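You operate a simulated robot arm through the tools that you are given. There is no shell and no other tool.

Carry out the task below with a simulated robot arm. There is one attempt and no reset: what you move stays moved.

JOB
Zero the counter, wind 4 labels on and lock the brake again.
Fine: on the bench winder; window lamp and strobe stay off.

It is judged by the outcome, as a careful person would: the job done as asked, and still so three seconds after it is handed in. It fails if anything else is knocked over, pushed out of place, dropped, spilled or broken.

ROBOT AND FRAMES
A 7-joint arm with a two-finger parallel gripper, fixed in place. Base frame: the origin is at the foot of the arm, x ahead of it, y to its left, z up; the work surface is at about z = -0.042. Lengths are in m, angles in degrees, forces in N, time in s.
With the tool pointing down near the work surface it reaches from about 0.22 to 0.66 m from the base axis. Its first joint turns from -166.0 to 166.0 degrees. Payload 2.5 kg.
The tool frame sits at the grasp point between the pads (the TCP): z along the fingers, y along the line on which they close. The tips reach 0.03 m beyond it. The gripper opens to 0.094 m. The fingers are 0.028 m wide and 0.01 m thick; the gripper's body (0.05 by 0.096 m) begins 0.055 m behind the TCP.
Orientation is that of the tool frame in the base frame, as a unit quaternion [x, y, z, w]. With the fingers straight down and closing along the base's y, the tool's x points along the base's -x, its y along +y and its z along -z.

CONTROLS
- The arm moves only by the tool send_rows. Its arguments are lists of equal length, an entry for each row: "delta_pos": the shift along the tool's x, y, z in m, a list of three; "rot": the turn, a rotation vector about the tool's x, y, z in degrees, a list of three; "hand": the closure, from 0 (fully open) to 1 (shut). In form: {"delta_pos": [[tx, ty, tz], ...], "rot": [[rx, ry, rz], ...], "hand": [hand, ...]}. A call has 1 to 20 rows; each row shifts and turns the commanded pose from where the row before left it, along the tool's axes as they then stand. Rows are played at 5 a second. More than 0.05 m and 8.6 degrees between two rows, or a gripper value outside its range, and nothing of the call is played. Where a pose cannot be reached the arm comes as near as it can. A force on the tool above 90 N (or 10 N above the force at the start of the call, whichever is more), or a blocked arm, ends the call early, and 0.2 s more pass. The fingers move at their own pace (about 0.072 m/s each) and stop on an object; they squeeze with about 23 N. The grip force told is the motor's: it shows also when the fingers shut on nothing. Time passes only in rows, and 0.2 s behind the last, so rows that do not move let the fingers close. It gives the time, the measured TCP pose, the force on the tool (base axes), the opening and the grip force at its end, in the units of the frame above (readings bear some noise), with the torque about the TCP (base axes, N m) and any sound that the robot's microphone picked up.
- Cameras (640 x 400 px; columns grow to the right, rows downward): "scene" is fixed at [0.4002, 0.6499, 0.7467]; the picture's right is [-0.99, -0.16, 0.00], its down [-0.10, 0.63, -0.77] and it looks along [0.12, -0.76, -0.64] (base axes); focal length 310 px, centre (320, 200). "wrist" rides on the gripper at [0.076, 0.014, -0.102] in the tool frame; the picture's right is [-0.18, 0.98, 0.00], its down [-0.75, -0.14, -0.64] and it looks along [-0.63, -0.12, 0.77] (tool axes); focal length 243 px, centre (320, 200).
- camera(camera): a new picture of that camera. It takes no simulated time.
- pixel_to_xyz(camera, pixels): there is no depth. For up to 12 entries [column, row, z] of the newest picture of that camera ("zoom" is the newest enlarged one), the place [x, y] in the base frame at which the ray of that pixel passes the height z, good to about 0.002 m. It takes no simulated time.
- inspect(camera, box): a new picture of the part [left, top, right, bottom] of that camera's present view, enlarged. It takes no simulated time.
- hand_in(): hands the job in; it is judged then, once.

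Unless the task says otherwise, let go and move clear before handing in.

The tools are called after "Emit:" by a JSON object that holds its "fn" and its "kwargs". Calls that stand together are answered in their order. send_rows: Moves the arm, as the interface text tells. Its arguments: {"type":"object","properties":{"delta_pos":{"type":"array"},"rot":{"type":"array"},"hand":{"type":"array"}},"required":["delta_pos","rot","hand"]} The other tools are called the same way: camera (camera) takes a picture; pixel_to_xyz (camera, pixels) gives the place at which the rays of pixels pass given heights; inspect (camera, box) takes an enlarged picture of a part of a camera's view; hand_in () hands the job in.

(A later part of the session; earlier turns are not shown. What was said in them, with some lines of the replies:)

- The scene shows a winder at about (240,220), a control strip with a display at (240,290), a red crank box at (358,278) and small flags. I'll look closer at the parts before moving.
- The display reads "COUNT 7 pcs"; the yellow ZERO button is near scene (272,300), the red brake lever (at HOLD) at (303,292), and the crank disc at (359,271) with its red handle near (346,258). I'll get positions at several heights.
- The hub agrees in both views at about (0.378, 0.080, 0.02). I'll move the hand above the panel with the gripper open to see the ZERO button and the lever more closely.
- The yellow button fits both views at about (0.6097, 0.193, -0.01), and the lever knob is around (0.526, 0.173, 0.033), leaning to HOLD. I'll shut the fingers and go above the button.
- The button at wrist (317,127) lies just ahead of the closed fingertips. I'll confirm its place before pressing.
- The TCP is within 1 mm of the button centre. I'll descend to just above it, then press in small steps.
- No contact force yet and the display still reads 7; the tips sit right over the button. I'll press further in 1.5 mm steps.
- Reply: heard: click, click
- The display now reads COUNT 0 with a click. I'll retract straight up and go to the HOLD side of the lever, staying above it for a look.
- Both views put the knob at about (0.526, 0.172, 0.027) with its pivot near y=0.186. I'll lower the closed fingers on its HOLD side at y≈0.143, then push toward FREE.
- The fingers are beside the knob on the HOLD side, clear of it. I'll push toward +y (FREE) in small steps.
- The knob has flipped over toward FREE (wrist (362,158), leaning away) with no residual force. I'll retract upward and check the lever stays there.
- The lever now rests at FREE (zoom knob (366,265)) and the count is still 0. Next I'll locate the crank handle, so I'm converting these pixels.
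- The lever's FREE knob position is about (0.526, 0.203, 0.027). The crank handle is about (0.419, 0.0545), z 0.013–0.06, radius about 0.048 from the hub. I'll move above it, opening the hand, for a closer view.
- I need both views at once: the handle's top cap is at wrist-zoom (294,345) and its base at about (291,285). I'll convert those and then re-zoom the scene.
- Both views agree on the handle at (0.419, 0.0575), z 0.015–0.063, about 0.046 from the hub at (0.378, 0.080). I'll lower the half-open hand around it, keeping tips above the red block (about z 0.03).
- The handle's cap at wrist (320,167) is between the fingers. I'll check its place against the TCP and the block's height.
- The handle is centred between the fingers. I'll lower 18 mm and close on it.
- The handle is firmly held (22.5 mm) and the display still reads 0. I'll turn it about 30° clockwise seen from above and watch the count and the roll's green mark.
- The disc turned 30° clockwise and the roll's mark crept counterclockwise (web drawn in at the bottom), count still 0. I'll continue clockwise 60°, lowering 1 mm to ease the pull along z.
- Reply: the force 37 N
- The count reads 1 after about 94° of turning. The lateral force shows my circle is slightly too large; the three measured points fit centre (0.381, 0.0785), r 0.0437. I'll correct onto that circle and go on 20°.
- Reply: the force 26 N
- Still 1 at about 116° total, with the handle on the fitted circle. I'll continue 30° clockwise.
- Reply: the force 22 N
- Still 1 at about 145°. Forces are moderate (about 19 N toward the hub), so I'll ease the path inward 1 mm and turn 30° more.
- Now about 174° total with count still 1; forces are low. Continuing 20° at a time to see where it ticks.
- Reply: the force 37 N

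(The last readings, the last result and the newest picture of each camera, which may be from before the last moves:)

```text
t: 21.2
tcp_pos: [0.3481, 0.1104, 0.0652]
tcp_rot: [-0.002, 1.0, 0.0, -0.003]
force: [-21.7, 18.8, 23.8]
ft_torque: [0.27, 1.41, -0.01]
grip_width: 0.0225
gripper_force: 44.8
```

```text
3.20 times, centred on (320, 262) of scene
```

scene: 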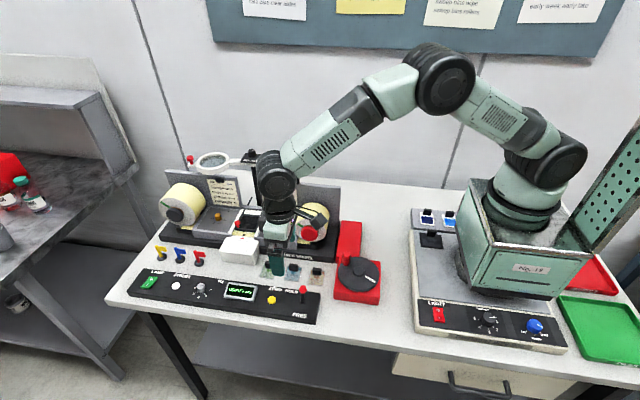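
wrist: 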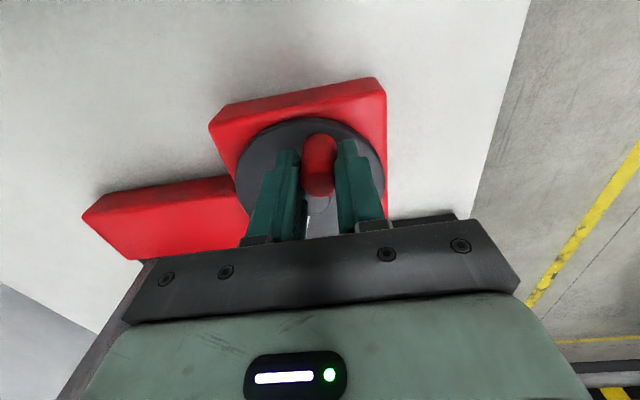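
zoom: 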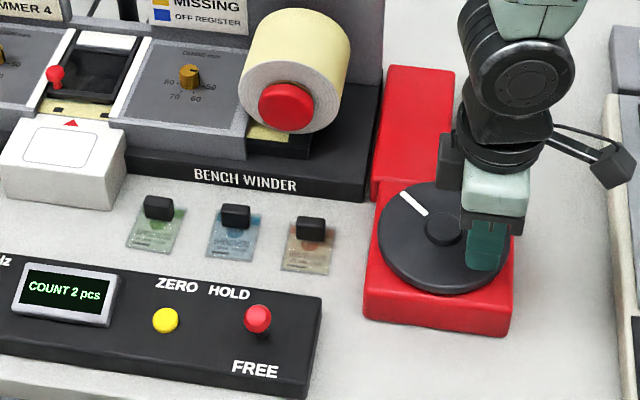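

Count went to 2 between about 174° and 196°. A refit gives centre (0.380, 0.079), r 0.0448; I'll correct onto it, relieve z by 1 mm, and go on 30°.

Emit:
{"fn": "send_rows", "kwargs": {"delta_pos": [[0.0018, 0.0024, -0.001], [-0.006, 0.0051, 0], [-0.0067, 0.0039, 0], [-0.0073, 0.0028, 0], [0, 0, 0]], "rot": [[0, 0, 0], [0, 0, 0], [0, 0, 0], [0, 0, 0], [0, 0, 0]], "hand": [1, 1, 1, 1, 1]}}

Emit:
{"fn": "inspect", "kwargs": {"camera": "scene", "box": [220, 200, 420, 325]}}

```text
t: 22.4
tcp_pos: [0.3675, 0.1233, 0.0655]
tcp_rot: [0.0, 1.0, 0.0, 0.0]
force: [-4.8, 17.6, -38.7]
ft_torque: [0.26, -0.16, 0.01]
grip_width: 0.0221
gripper_force: 45.1
```

```text
3.20 times, centred on (320, 262) of scene
```

zoom: 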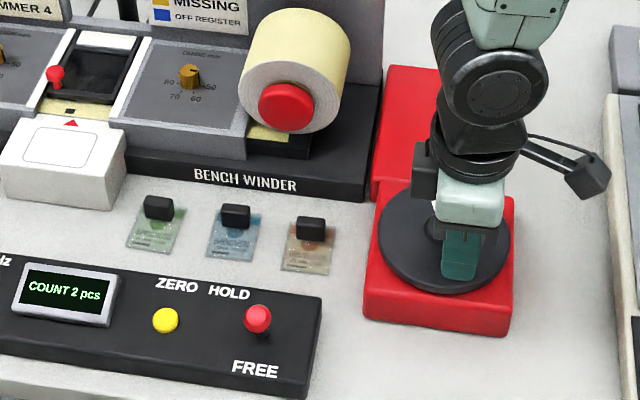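

Still 2 at about 226°. The z pull swung to -39 N, so I'll give back 0.6 mm and add 1 mm in +y, then turn 30° more.

Emit:
{"fn": "send_rows", "kwargs": {"delta_pos": [[-0.0077, 0.0024, 0.0006], [-0.0078, 0.0001, 0], [-0.0077, -0.0013, 0], [0, 0, 0]], "rot": [[0, 0, 0], [0, 0, 0], [0, 0, 0], [0, 0, 0]], "hand": [1, 1, 1, 1]}}

Emit:
{"fn": "inspect", "kwargs": {"camera": "scene", "box": [220, 200, 420, 325]}}

```text
t: 23.4
tcp_pos: [0.3899, 0.1247, 0.0665]
tcp_rot: [0.0, 1.0, 0.0, 0.001]
force: [5.0, 19.4, -38.1]
ft_torque: [0.17, -0.42, -0.04]
grip_width: 0.0224
gripper_force: 45.1
```

```text
3.20 times, centred on (320, 262) of scene
```

zoom: 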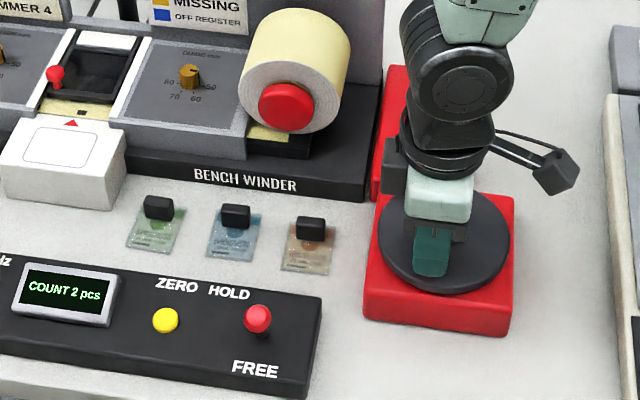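

Still 2 at about 256°. I'll lower 2 mm to relieve the z pull and move 20° further to see whether 270° brings 3.

Emit:
{"fn": "send_rows", "kwargs": {"delta_pos": [[-0.0074, -0.0016, 0.001], [-0.0068, -0.0039, 0.001], [0, 0, 0]], "rot": [[0, 0, 0], [0, 0, 0], [0, 0, 0]], "hand": [1, 1, 1]}}

Emit:
{"fn": "inspect", "kwargs": {"camera": "scene", "box": [220, 200, 420, 325]}}

```text
t: 24.2
tcp_pos: [0.4053, 0.1169, 0.0661]
tcp_rot: [0.0, 1.0, 0.001, 0.004]
force: [4.9, 5.3, 41.2]
ft_torque: [-0.05, -0.23, 0.02]
grip_width: 0.0223
gripper_force: 45.1
```

```text
3.20 times, centred on (320, 262) of scene
```

zoom: 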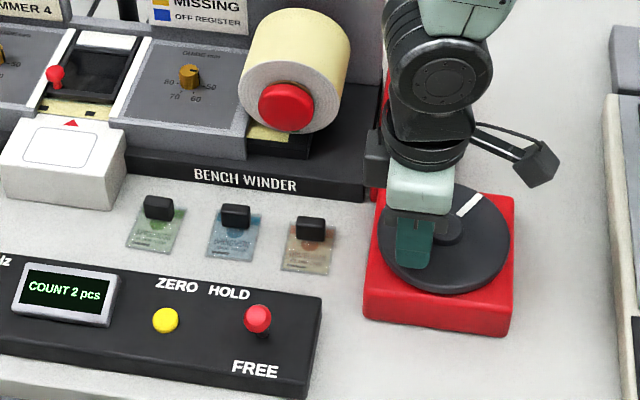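

Still 2 at about 275°, so it isn't 90° per label with floor counting. The small black marks on the web by the red pointer could show label registration, so I'll zoom in there.

Emit:
{"fn": "inspect", "kwargs": {"camera": "scene", "box": [215, 205, 285, 250]}}

```text
8.89 times, centred on (250, 228) of scene
```

zoom: 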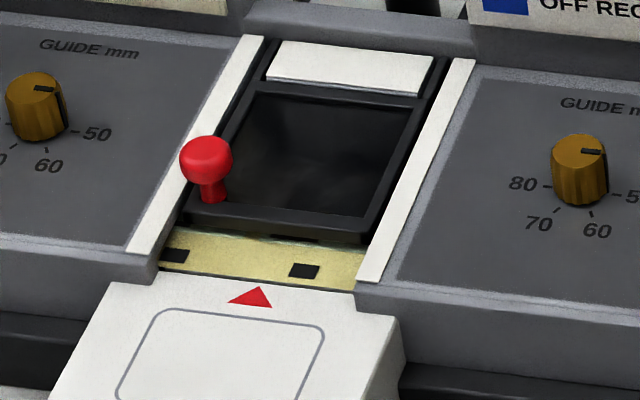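

The web marks (zoom (175,255) and (303,270), spacing about 128 px) show a 0.29 label offset at 275°, so one label is 120° and 4 labels is 480°. I'll continue clockwise, relieving z by 1 mm.

Emit:
{"fn": "send_rows", "kwargs": {"delta_pos": [[-0.006, -0.0049, -0.001], [-0.0051, -0.0062, 0], [-0.0039, -0.0069, 0], [-0.0028, -0.0075, 0], [0, 0, 0]], "rot": [[0, 0, 0], [0, 0, 0], [0, 0, 0], [0, 0, 0], [0, 0, 0]], "hand": [1, 1, 1, 1, 1]}}

Emit:
{"fn": "inspect", "kwargs": {"camera": "scene", "box": [220, 200, 420, 325]}}

Emit:
{"fn": "inspect", "kwargs": {"camera": "scene", "box": [215, 205, 285, 250]}}

```text
t: 25.4
tcp_pos: [0.4237, 0.0903, 0.0658]
tcp_rot: [0.0, 1.0, -0.001, 0.004]
force: [15.9, 3.9, 27.6]
ft_torque: [-0.21, -1.18, 0.0]
grip_width: 0.0224
gripper_force: 44.8
```

```text
3.20 times, centred on (320, 262) of scene
```

zoom: 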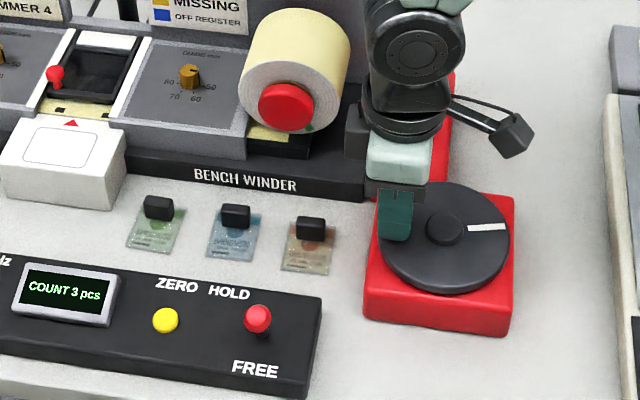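

```text
8.89 times, centred on (250, 228) of scene
```

zoom: 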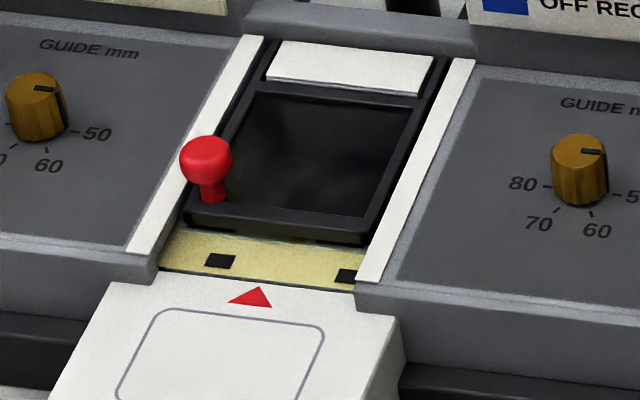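

Count 3 at about 317°, with the mark at zoom (220,262) — consistent with 120° per label. Continuing clockwise 50°, easing x by 1 mm and z by 0.5 mm.

Emit:
{"fn": "send_rows", "kwargs": {"delta_pos": [[-0.0024, -0.0077, -0.0005], [-0.0001, -0.0078, 0], [0.0013, -0.0077, 0], [0.0026, -0.0074, 0], [0.0044, -0.0068, 0], [0, 0, 0]], "rot": [[0, 0, 0], [0, 0, 0], [0, 0, 0], [0, 0, 0], [0, 0, 0], [0, 0, 0]], "hand": [1, 1, 1, 1, 1, 1]}}

Emit:
{"fn": "inspect", "kwargs": {"camera": "scene", "box": [220, 200, 420, 325]}}

Emit:
{"fn": "inspect", "kwargs": {"camera": "scene", "box": [215, 205, 285, 250]}}

```text
t: 26.8
tcp_pos: [0.4167, 0.052, 0.0652]
tcp_rot: [0.001, 1.0, 0.001, 0.003]
force: [12.1, -7.7, 36.4]
ft_torque: [-0.16, 0.1, 0.04]
grip_width: 0.0225
gripper_force: 45.3
```

```text
3.20 times, centred on (320, 262) of scene
```

zoom: 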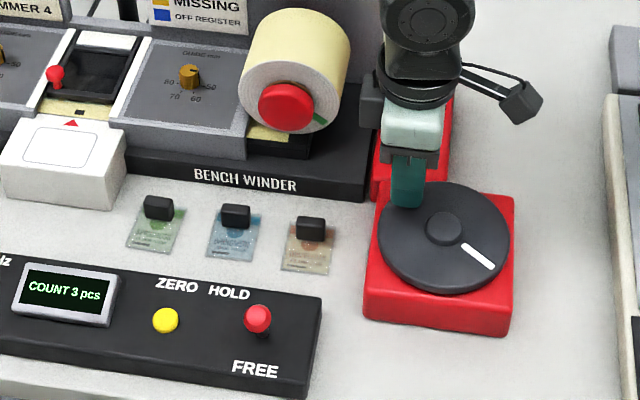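

```text
8.89 times, centred on (250, 228) of scene
```

zoom: 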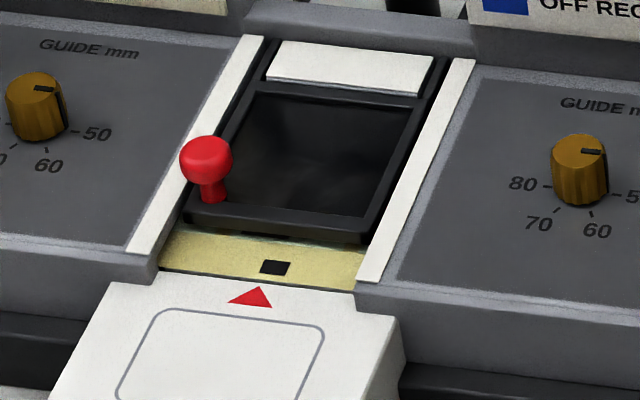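

The mark is at zoom (275,267), about 8° past exact alignment at 3 labels; count 3. I'll continue clockwise 50°, raising 1 mm and shifting y out 1 mm.

Emit:
{"fn": "send_rows", "kwargs": {"delta_pos": [[0.0049, -0.007, -0.001], [0.006, -0.0051, 0], [0.0067, -0.0039, 0], [0.0073, -0.0028, 0], [0.0077, -0.0014, 0], [0, 0, 0]], "rot": [[0, 0, 0], [0, 0, 0], [0, 0, 0], [0, 0, 0], [0, 0, 0], [0, 0, 0]], "hand": [1, 1, 1, 1, 1, 1]}}

Emit:
{"fn": "inspect", "kwargs": {"camera": "scene", "box": [220, 200, 420, 325]}}

Emit:
{"fn": "inspect", "kwargs": {"camera": "scene", "box": [215, 205, 285, 250]}}

```text
t: 28.2
tcp_pos: [0.3811, 0.035, 0.0653]
tcp_rot: [-0.001, 1.0, 0.0, -0.002]
force: [-0.5, 3.8, 7.9]
ft_torque: [0.01, 0.13, 0.0]
grip_width: 0.0224
gripper_force: 44.9
```

```text
3.20 times, centred on (320, 262) of scene
```

zoom: 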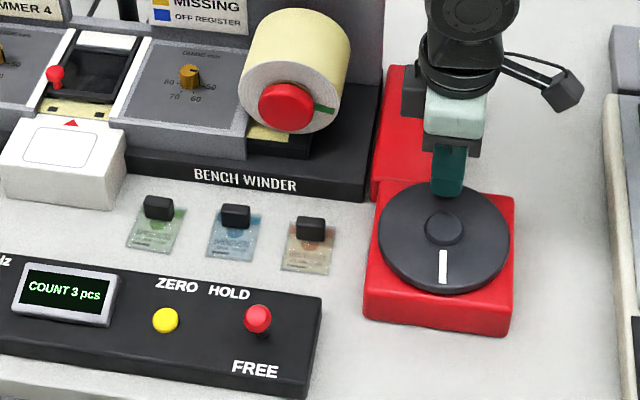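

```text
8.89 times, centred on (250, 228) of scene
```

zoom: 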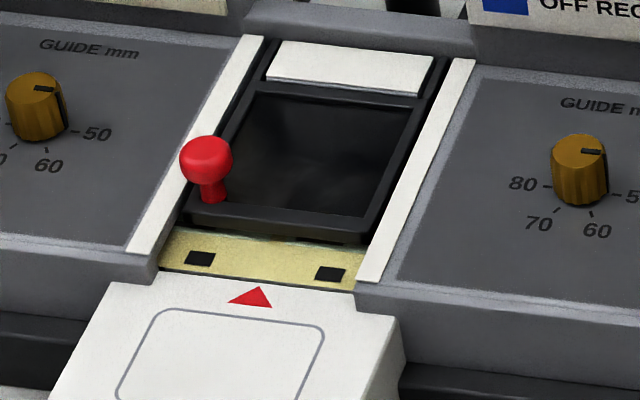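

Count 3 at about 419°, marks at 200 and 330 (aligned spot is about 267), forces low. Another 40° clockwise, then I'll fine-tune.

Emit:
{"fn": "send_rows", "kwargs": {"delta_pos": [[0.0078, -0.0001, 0], [0.0077, 0.0013, 0], [0.0074, 0.0026, 0], [0.0068, 0.0039, 0], [0, 0, 0]], "rot": [[0, 0, 0], [0, 0, 0], [0, 0, 0], [0, 0, 0], [0, 0, 0]], "hand": [1, 1, 1, 1, 1]}}

Emit:
{"fn": "inspect", "kwargs": {"camera": "scene", "box": [220, 200, 420, 325]}}

Emit:
{"fn": "inspect", "kwargs": {"camera": "scene", "box": [215, 205, 285, 250]}}

```text
t: 29.4
tcp_pos: [0.3535, 0.0429, 0.0667]
tcp_rot: [-0.001, 1.0, 0.001, 0.0]
force: [10.7, 14.7, -37.9]
ft_torque: [-0.01, -0.32, 0.01]
grip_width: 0.0225
gripper_force: 44.6
```

```text
3.20 times, centred on (320, 262) of scene
```

zoom: 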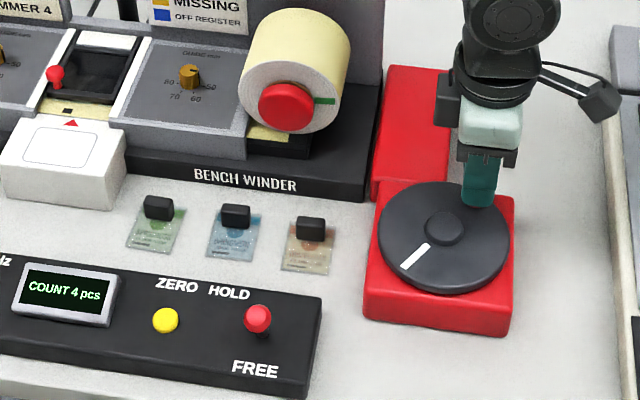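

```text
8.89 times, centred on (250, 228) of scene
```

zoom: 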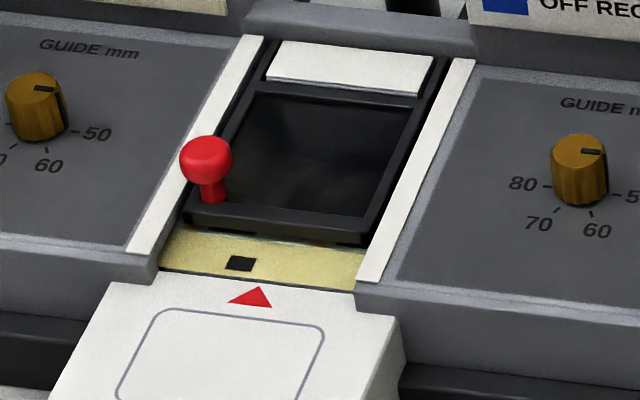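

Count 4, with the mark at zoom x=240, about 25° short of the exact register at 267. I'll turn about 22° more and compare.

Emit:
{"fn": "send_rows", "kwargs": {"delta_pos": [[0.006, 0.0052, 0.001], [0.0051, 0.006, 0], [0.0012, 0.0017, 0], [0, 0, 0]], "rot": [[0, 0, 0], [0, 0, 0], [0, 0, 0], [0, 0, 0]], "hand": [1, 1, 1, 1]}}

Emit:
{"fn": "inspect", "kwargs": {"camera": "scene", "box": [220, 200, 420, 325]}}

Emit:
{"fn": "inspect", "kwargs": {"camera": "scene", "box": [215, 205, 285, 250]}}

```text
t: 30.4
tcp_pos: [0.3417, 0.0547, 0.0665]
tcp_rot: [0.001, 1.0, 0.001, 0.001]
force: [11.2, 8.5, 7.7]
ft_torque: [0.08, 0.1, 0.01]
grip_width: 0.0223
gripper_force: 45.0
```

```text
3.20 times, centred on (320, 262) of scene
```

zoom: 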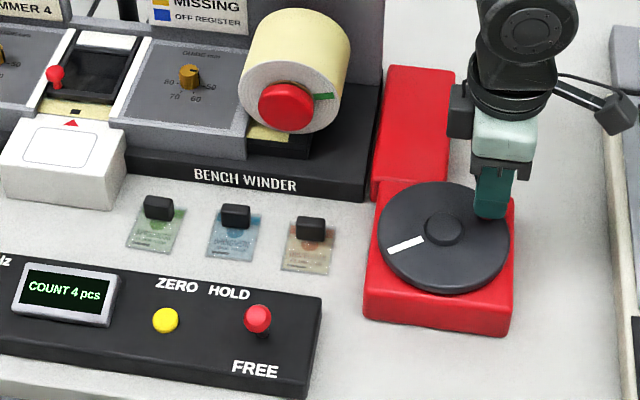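

```text
8.89 times, centred on (250, 228) of scene
```

zoom: 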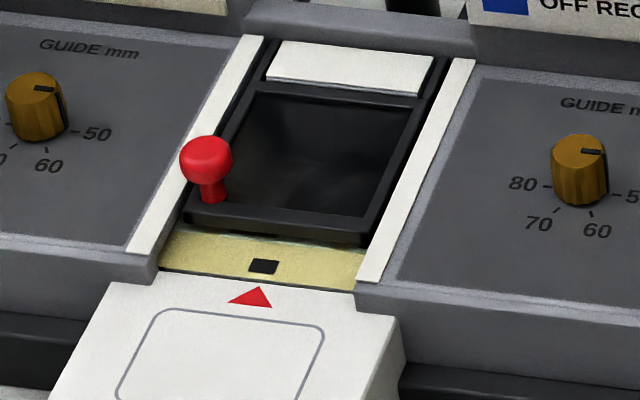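

The mark is now at zoom (264,266), matching its zero position, and the count reads 4. I'll open the fingers, lift straight off the handle, and check nothing moved.

Emit:
{"fn": "send_rows", "kwargs": {"delta_pos": [[0, 0, 0], [0, 0, 0], [0, 0, 0], [0, 0, -0.02], [0, 0, -0.03], [0, 0, -0.04], [0, 0, 0]], "rot": [[0, 0, 0], [0, 0, 0], [0, 0, 0], [0, 0, 0], [0, 0, 0], [0, 0, 0], [0, 0, 0]], "hand": [0.6, 0.5, 0.45, 0.45, 0.45, 0.45, 0.45]}}

Emit:
{"fn": "inspect", "kwargs": {"camera": "scene", "box": [220, 200, 420, 325]}}

Emit:
{"fn": "inspect", "kwargs": {"camera": "scene", "box": [215, 205, 285, 250]}}

```text
t: 32.0
tcp_pos: [0.342, 0.0574, 0.159]
tcp_rot: [0.001, 1.0, 0.001, 0.0]
force: [0.0, 0.1, -0.1]
ft_torque: [0.0, -0.03, 0.01]
grip_width: 0.0517
gripper_force: 0.0
```

```text
3.20 times, centred on (320, 262) of scene
```

zoom: 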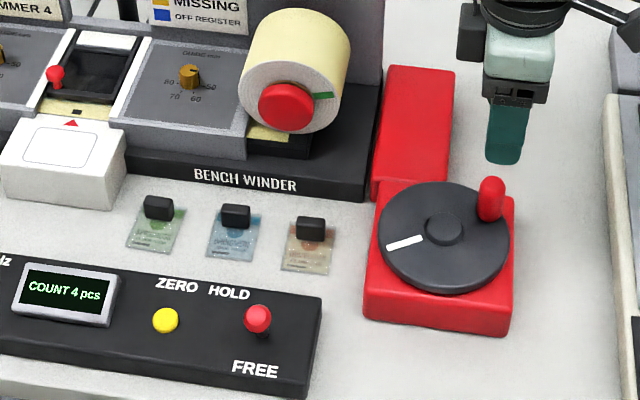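

```text
8.89 times, centred on (250, 228) of scene
```

zoom: 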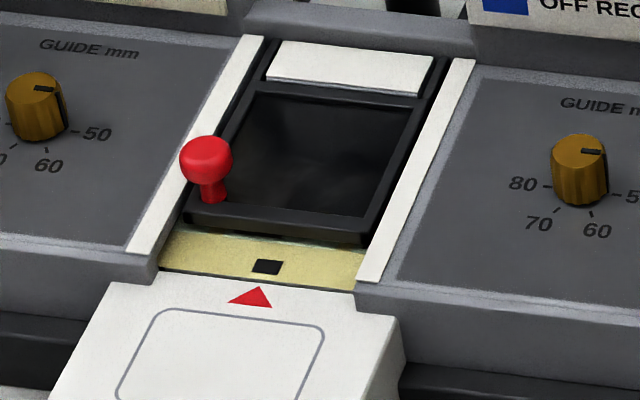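

Everything stayed put: count 4 and the mark at (267,267). Now I'll close the fingers and go over to the FREE side of the brake lever at y≈0.236.

Emit:
{"fn": "send_rows", "kwargs": {"delta_pos": [[-0.0263, 0.0255, 0], [-0.0263, 0.0255, 0], [-0.0263, 0.0255, 0], [-0.0263, 0.0255, 0], [-0.0263, 0.0255, 0], [-0.0263, 0.0255, 0], [-0.0263, 0.0255, 0], [0, 0, 0], [0, 0, 0]], "rot": [[0, 0, 0], [0, 0, 0], [0, 0, 0], [0, 0, 0], [0, 0, 0], [0, 0, 0], [0, 0, 0], [0, 0, 0], [0, 0, 0]], "hand": [0.45, 1, 1, 1, 1, 1, 1, 1, 1]}}

Emit:
{"fn": "camera", "kwargs": {"camera": "wrist"}}

Emit:
{"fn": "camera", "kwargs": {"camera": "scene"}}

```text
t: 34.0
tcp_pos: [0.5291, 0.2342, 0.1568]
tcp_rot: [-0.001, 1.0, 0.0, 0.0]
force: [-0.4, 0.8, -0.3]
ft_torque: [0.0, 0.01, 0.01]
grip_width: 0.0
gripper_force: 23.2
```

```text
taken
```

wrist: 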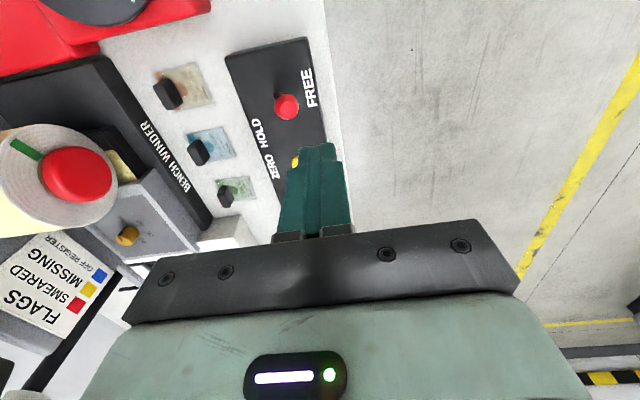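

```text
taken
```

scene: 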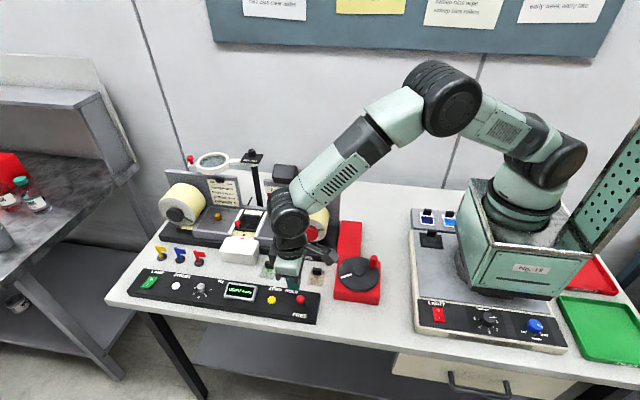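

The lever knob at wrist (286,107) is on the -y side of the closed fingers. I'll confirm its location before descending.

Emit:
{"fn": "pixel_to_xyz", "kwargs": {"camera": "wrist", "pixels": [[286, 107, 0.02], [286, 107, 0.027], [286, 107, 0.035], [299, 107, 0.027]]}}

```text
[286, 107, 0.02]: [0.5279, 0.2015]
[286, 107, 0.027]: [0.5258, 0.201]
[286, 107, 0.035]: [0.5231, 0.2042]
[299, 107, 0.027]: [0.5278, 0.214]
```

The knob is at (0.526, 0.202) with its near edge at y≈0.213; the fingers' edge will be at about 0.225, so it's clear. Descending beside it.

Emit:
{"fn": "send_rows", "kwargs": {"delta_pos": [[0.003, 0.001, 0.04], [0, 0, 0.04], [0, 0, 0.034], [0, 0, 0]], "rot": [[0, 0, 0], [0, 0, 0], [0, 0, 0], [0, 0, 0]], "hand": [1, 1, 1, 1]}}

Emit:
{"fn": "camera", "kwargs": {"camera": "wrist"}}

Emit:
{"fn": "inspect", "kwargs": {"camera": "scene", "box": [240, 240, 340, 330]}}

```text
t: 35.0
tcp_pos: [0.5224, 0.2332, 0.0424]
tcp_rot: [0.0, 1.0, -0.001, -0.001]
force: [0.4, -0.1, -0.1]
ft_torque: [-0.05, -0.02, 0.0]
grip_width: 0.0002
gripper_force: 23.3
```

```text
taken
```

wrist: 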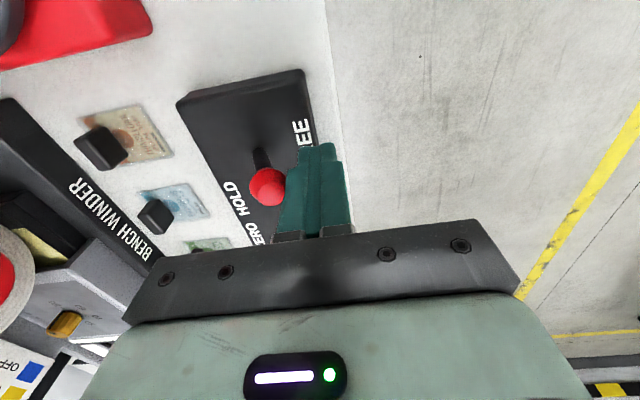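

```text
4.44 times, centred on (290, 285) of scene
```

zoom: 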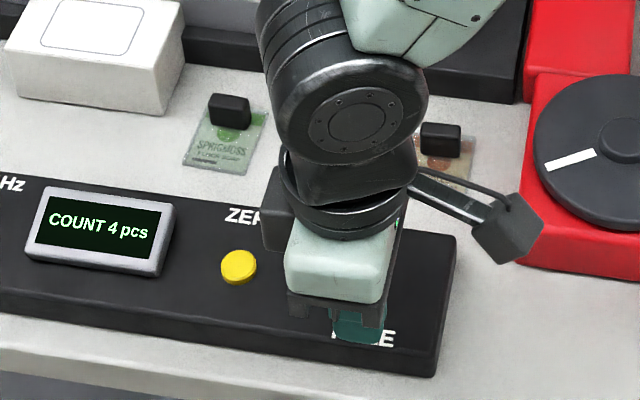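

The fingers are beside the knob on the FREE side; count still 4. Pushing toward -y (HOLD) in small steps.

Emit:
{"fn": "send_rows", "kwargs": {"delta_pos": [[0, -0.008, 0], [0, -0.006, 0], [0, -0.005, 0], [0, -0.005, 0], [0, -0.005, 0], [0, -0.005, 0], [0, -0.003, 0]], "rot": [[0, 0, 0], [0, 0, 0], [0, 0, 0], [0, 0, 0], [0, 0, 0], [0, 0, 0], [0, 0, 0]], "hand": [1, 1, 1, 1, 1, 1, 1]}}

Emit:
{"fn": "camera", "kwargs": {"camera": "wrist"}}

Emit:
{"fn": "inspect", "kwargs": {"camera": "scene", "box": [240, 240, 340, 330]}}

```text
t: 36.6
tcp_pos: [0.5215, 0.1983, 0.04]
tcp_rot: [0.0, 1.0, 0.0, 0.0]
force: [0.0, 0.6, -0.7]
ft_torque: [0.02, 0.02, 0.0]
grip_width: 0.0
gripper_force: 22.8
```

```text
taken
```

wrist: 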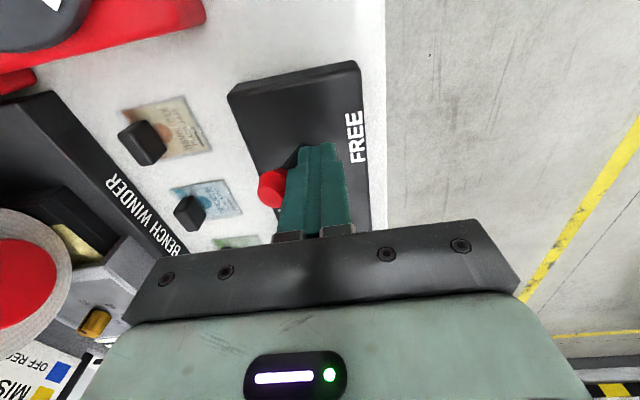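

```text
4.44 times, centred on (290, 285) of scene
```

zoom: 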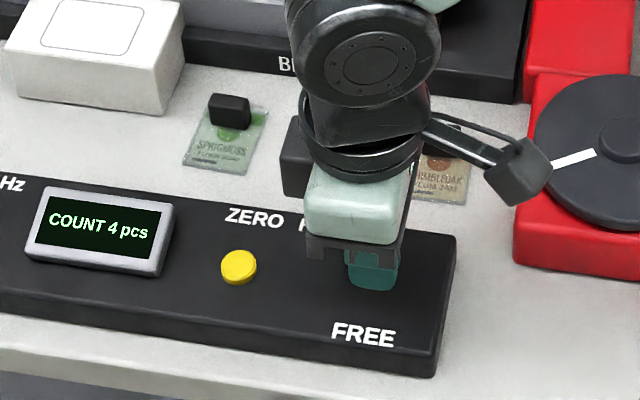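

The knob at wrist (272,188) has moved off toward HOLD with no residual force. I'll back off, lift clear and verify.

Emit:
{"fn": "send_rows", "kwargs": {"delta_pos": [[0, 0.012, 0], [0, 0.008, -0.03], [0, 0, -0.045], [0.01, -0.01, -0.045], [0.04, -0.03, 0], [0.04, -0.03, 0], [0.04, -0.03, 0], [0, 0, 0]], "rot": [[0, 0, 0], [0, 0, 0], [0, 0, 0], [0, 0, 0], [0, 0, 0], [0, 0, 0], [0, 0, 0], [0, 0, 0]], "hand": [1, 1, 1, 1, 1, 1, 1, 1]}}

Emit:
{"fn": "camera", "kwargs": {"camera": "scene"}}

Emit:
{"fn": "inspect", "kwargs": {"camera": "scene", "box": [120, 230, 330, 330]}}

Emit:
{"fn": "inspect", "kwargs": {"camera": "scene", "box": [215, 205, 285, 250]}}

Emit:
{"fn": "inspect", "kwargs": {"camera": "scene", "box": [240, 240, 340, 330]}}

```text
t: 38.4
tcp_pos: [0.3913, 0.1144, 0.1598]
tcp_rot: [0.0, 1.0, 0.0, 0.0]
force: [0.1, -0.6, -0.7]
ft_torque: [-0.03, 0.02, 0.0]
grip_width: 0.0
gripper_force: 22.5
```

```text
taken
```

scene: 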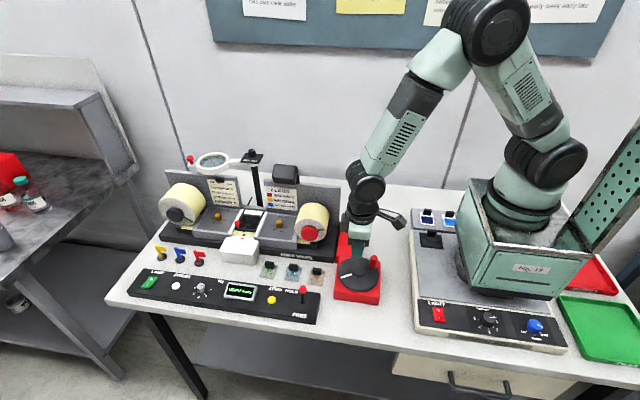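

```text
3.05 times, centred on (225, 280) of scene
```

zoom: 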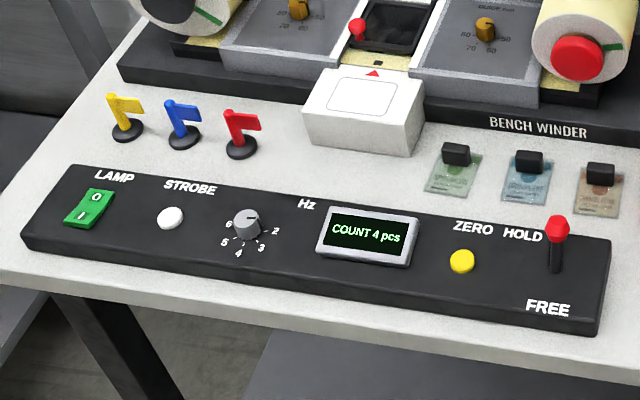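

```text
8.89 times, centred on (250, 228) of scene
```

zoom: 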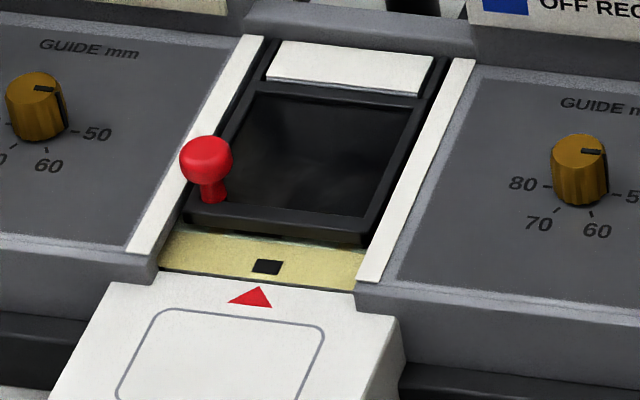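

```text
4.44 times, centred on (290, 285) of scene
```

zoom: 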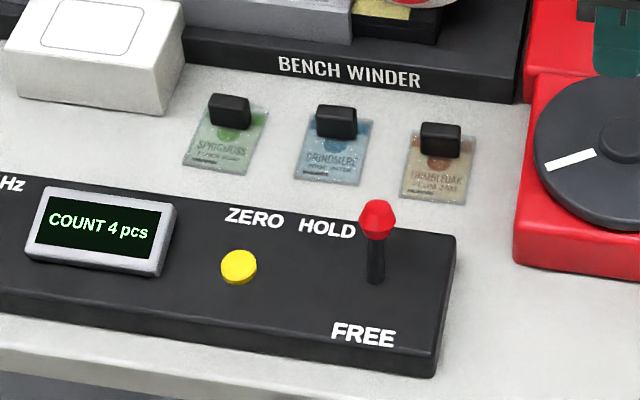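

The display reads COUNT 4, the web mark sits at (267,267) under the pointer, the lever is back at HOLD (zoom (377,220)), and the lamp rocker and strobe look as they did at the start. I'll lift the hand further away and then confirm it holds.

Emit:
{"fn": "send_rows", "kwargs": {"delta_pos": [[0, -0.03, -0.035], [0, -0.03, -0.035], [0, -0.03, -0.035], [0, 0, 0], [0, 0, 0]], "rot": [[0, 0, 0], [0, 0, 0], [0, 0, 0], [0, 0, 0], [0, 0, 0]], "hand": [1, 0.5, 0, 0, 0]}}

Emit:
{"fn": "inspect", "kwargs": {"camera": "scene", "box": [120, 180, 400, 330]}}

```text
t: 39.6
tcp_pos: [0.3926, 0.0254, 0.2669]
tcp_rot: [0.0, 1.0, 0.0, 0.0]
force: [0.8, 0.0, 0.0]
ft_torque: [0.0, 0.03, -0.01]
grip_width: 0.0939
gripper_force: 0.0
```

```text
2.29 times, centred on (260, 255) of scene
```

zoom: 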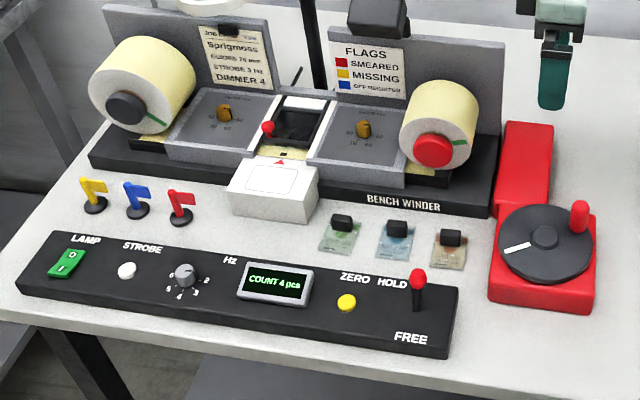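

The final view shows COUNT 4 pcs, the brake lever at HOLD, lamp and strobe untouched, and everything else in place with the arm clear. Handing in.

Emit:
{"fn": "hand_in", "kwargs": {}}

```text
The job is handed in.
```

The counter was zeroed, 4 labels were wound on and the brake is locked again; I've handed the job in.

- **Counter:** I pressed ZERO and the display went from 7 to 0. After winding it reads COUNT 4 pcs.
- **Winding:** One label takes about 120° of the crank, so I turned it about 480° clockwise. The black mark on the web is back under the red pointer, where it was at the start.
- **Brake:** I moved the lever to FREE for the winding. It is now back at HOLD.
- **Everything else:** I didn't touch the lamp rocker or the strobe button. Nothing on the bench was knocked or moved, and the arm is clear with the gripper open.
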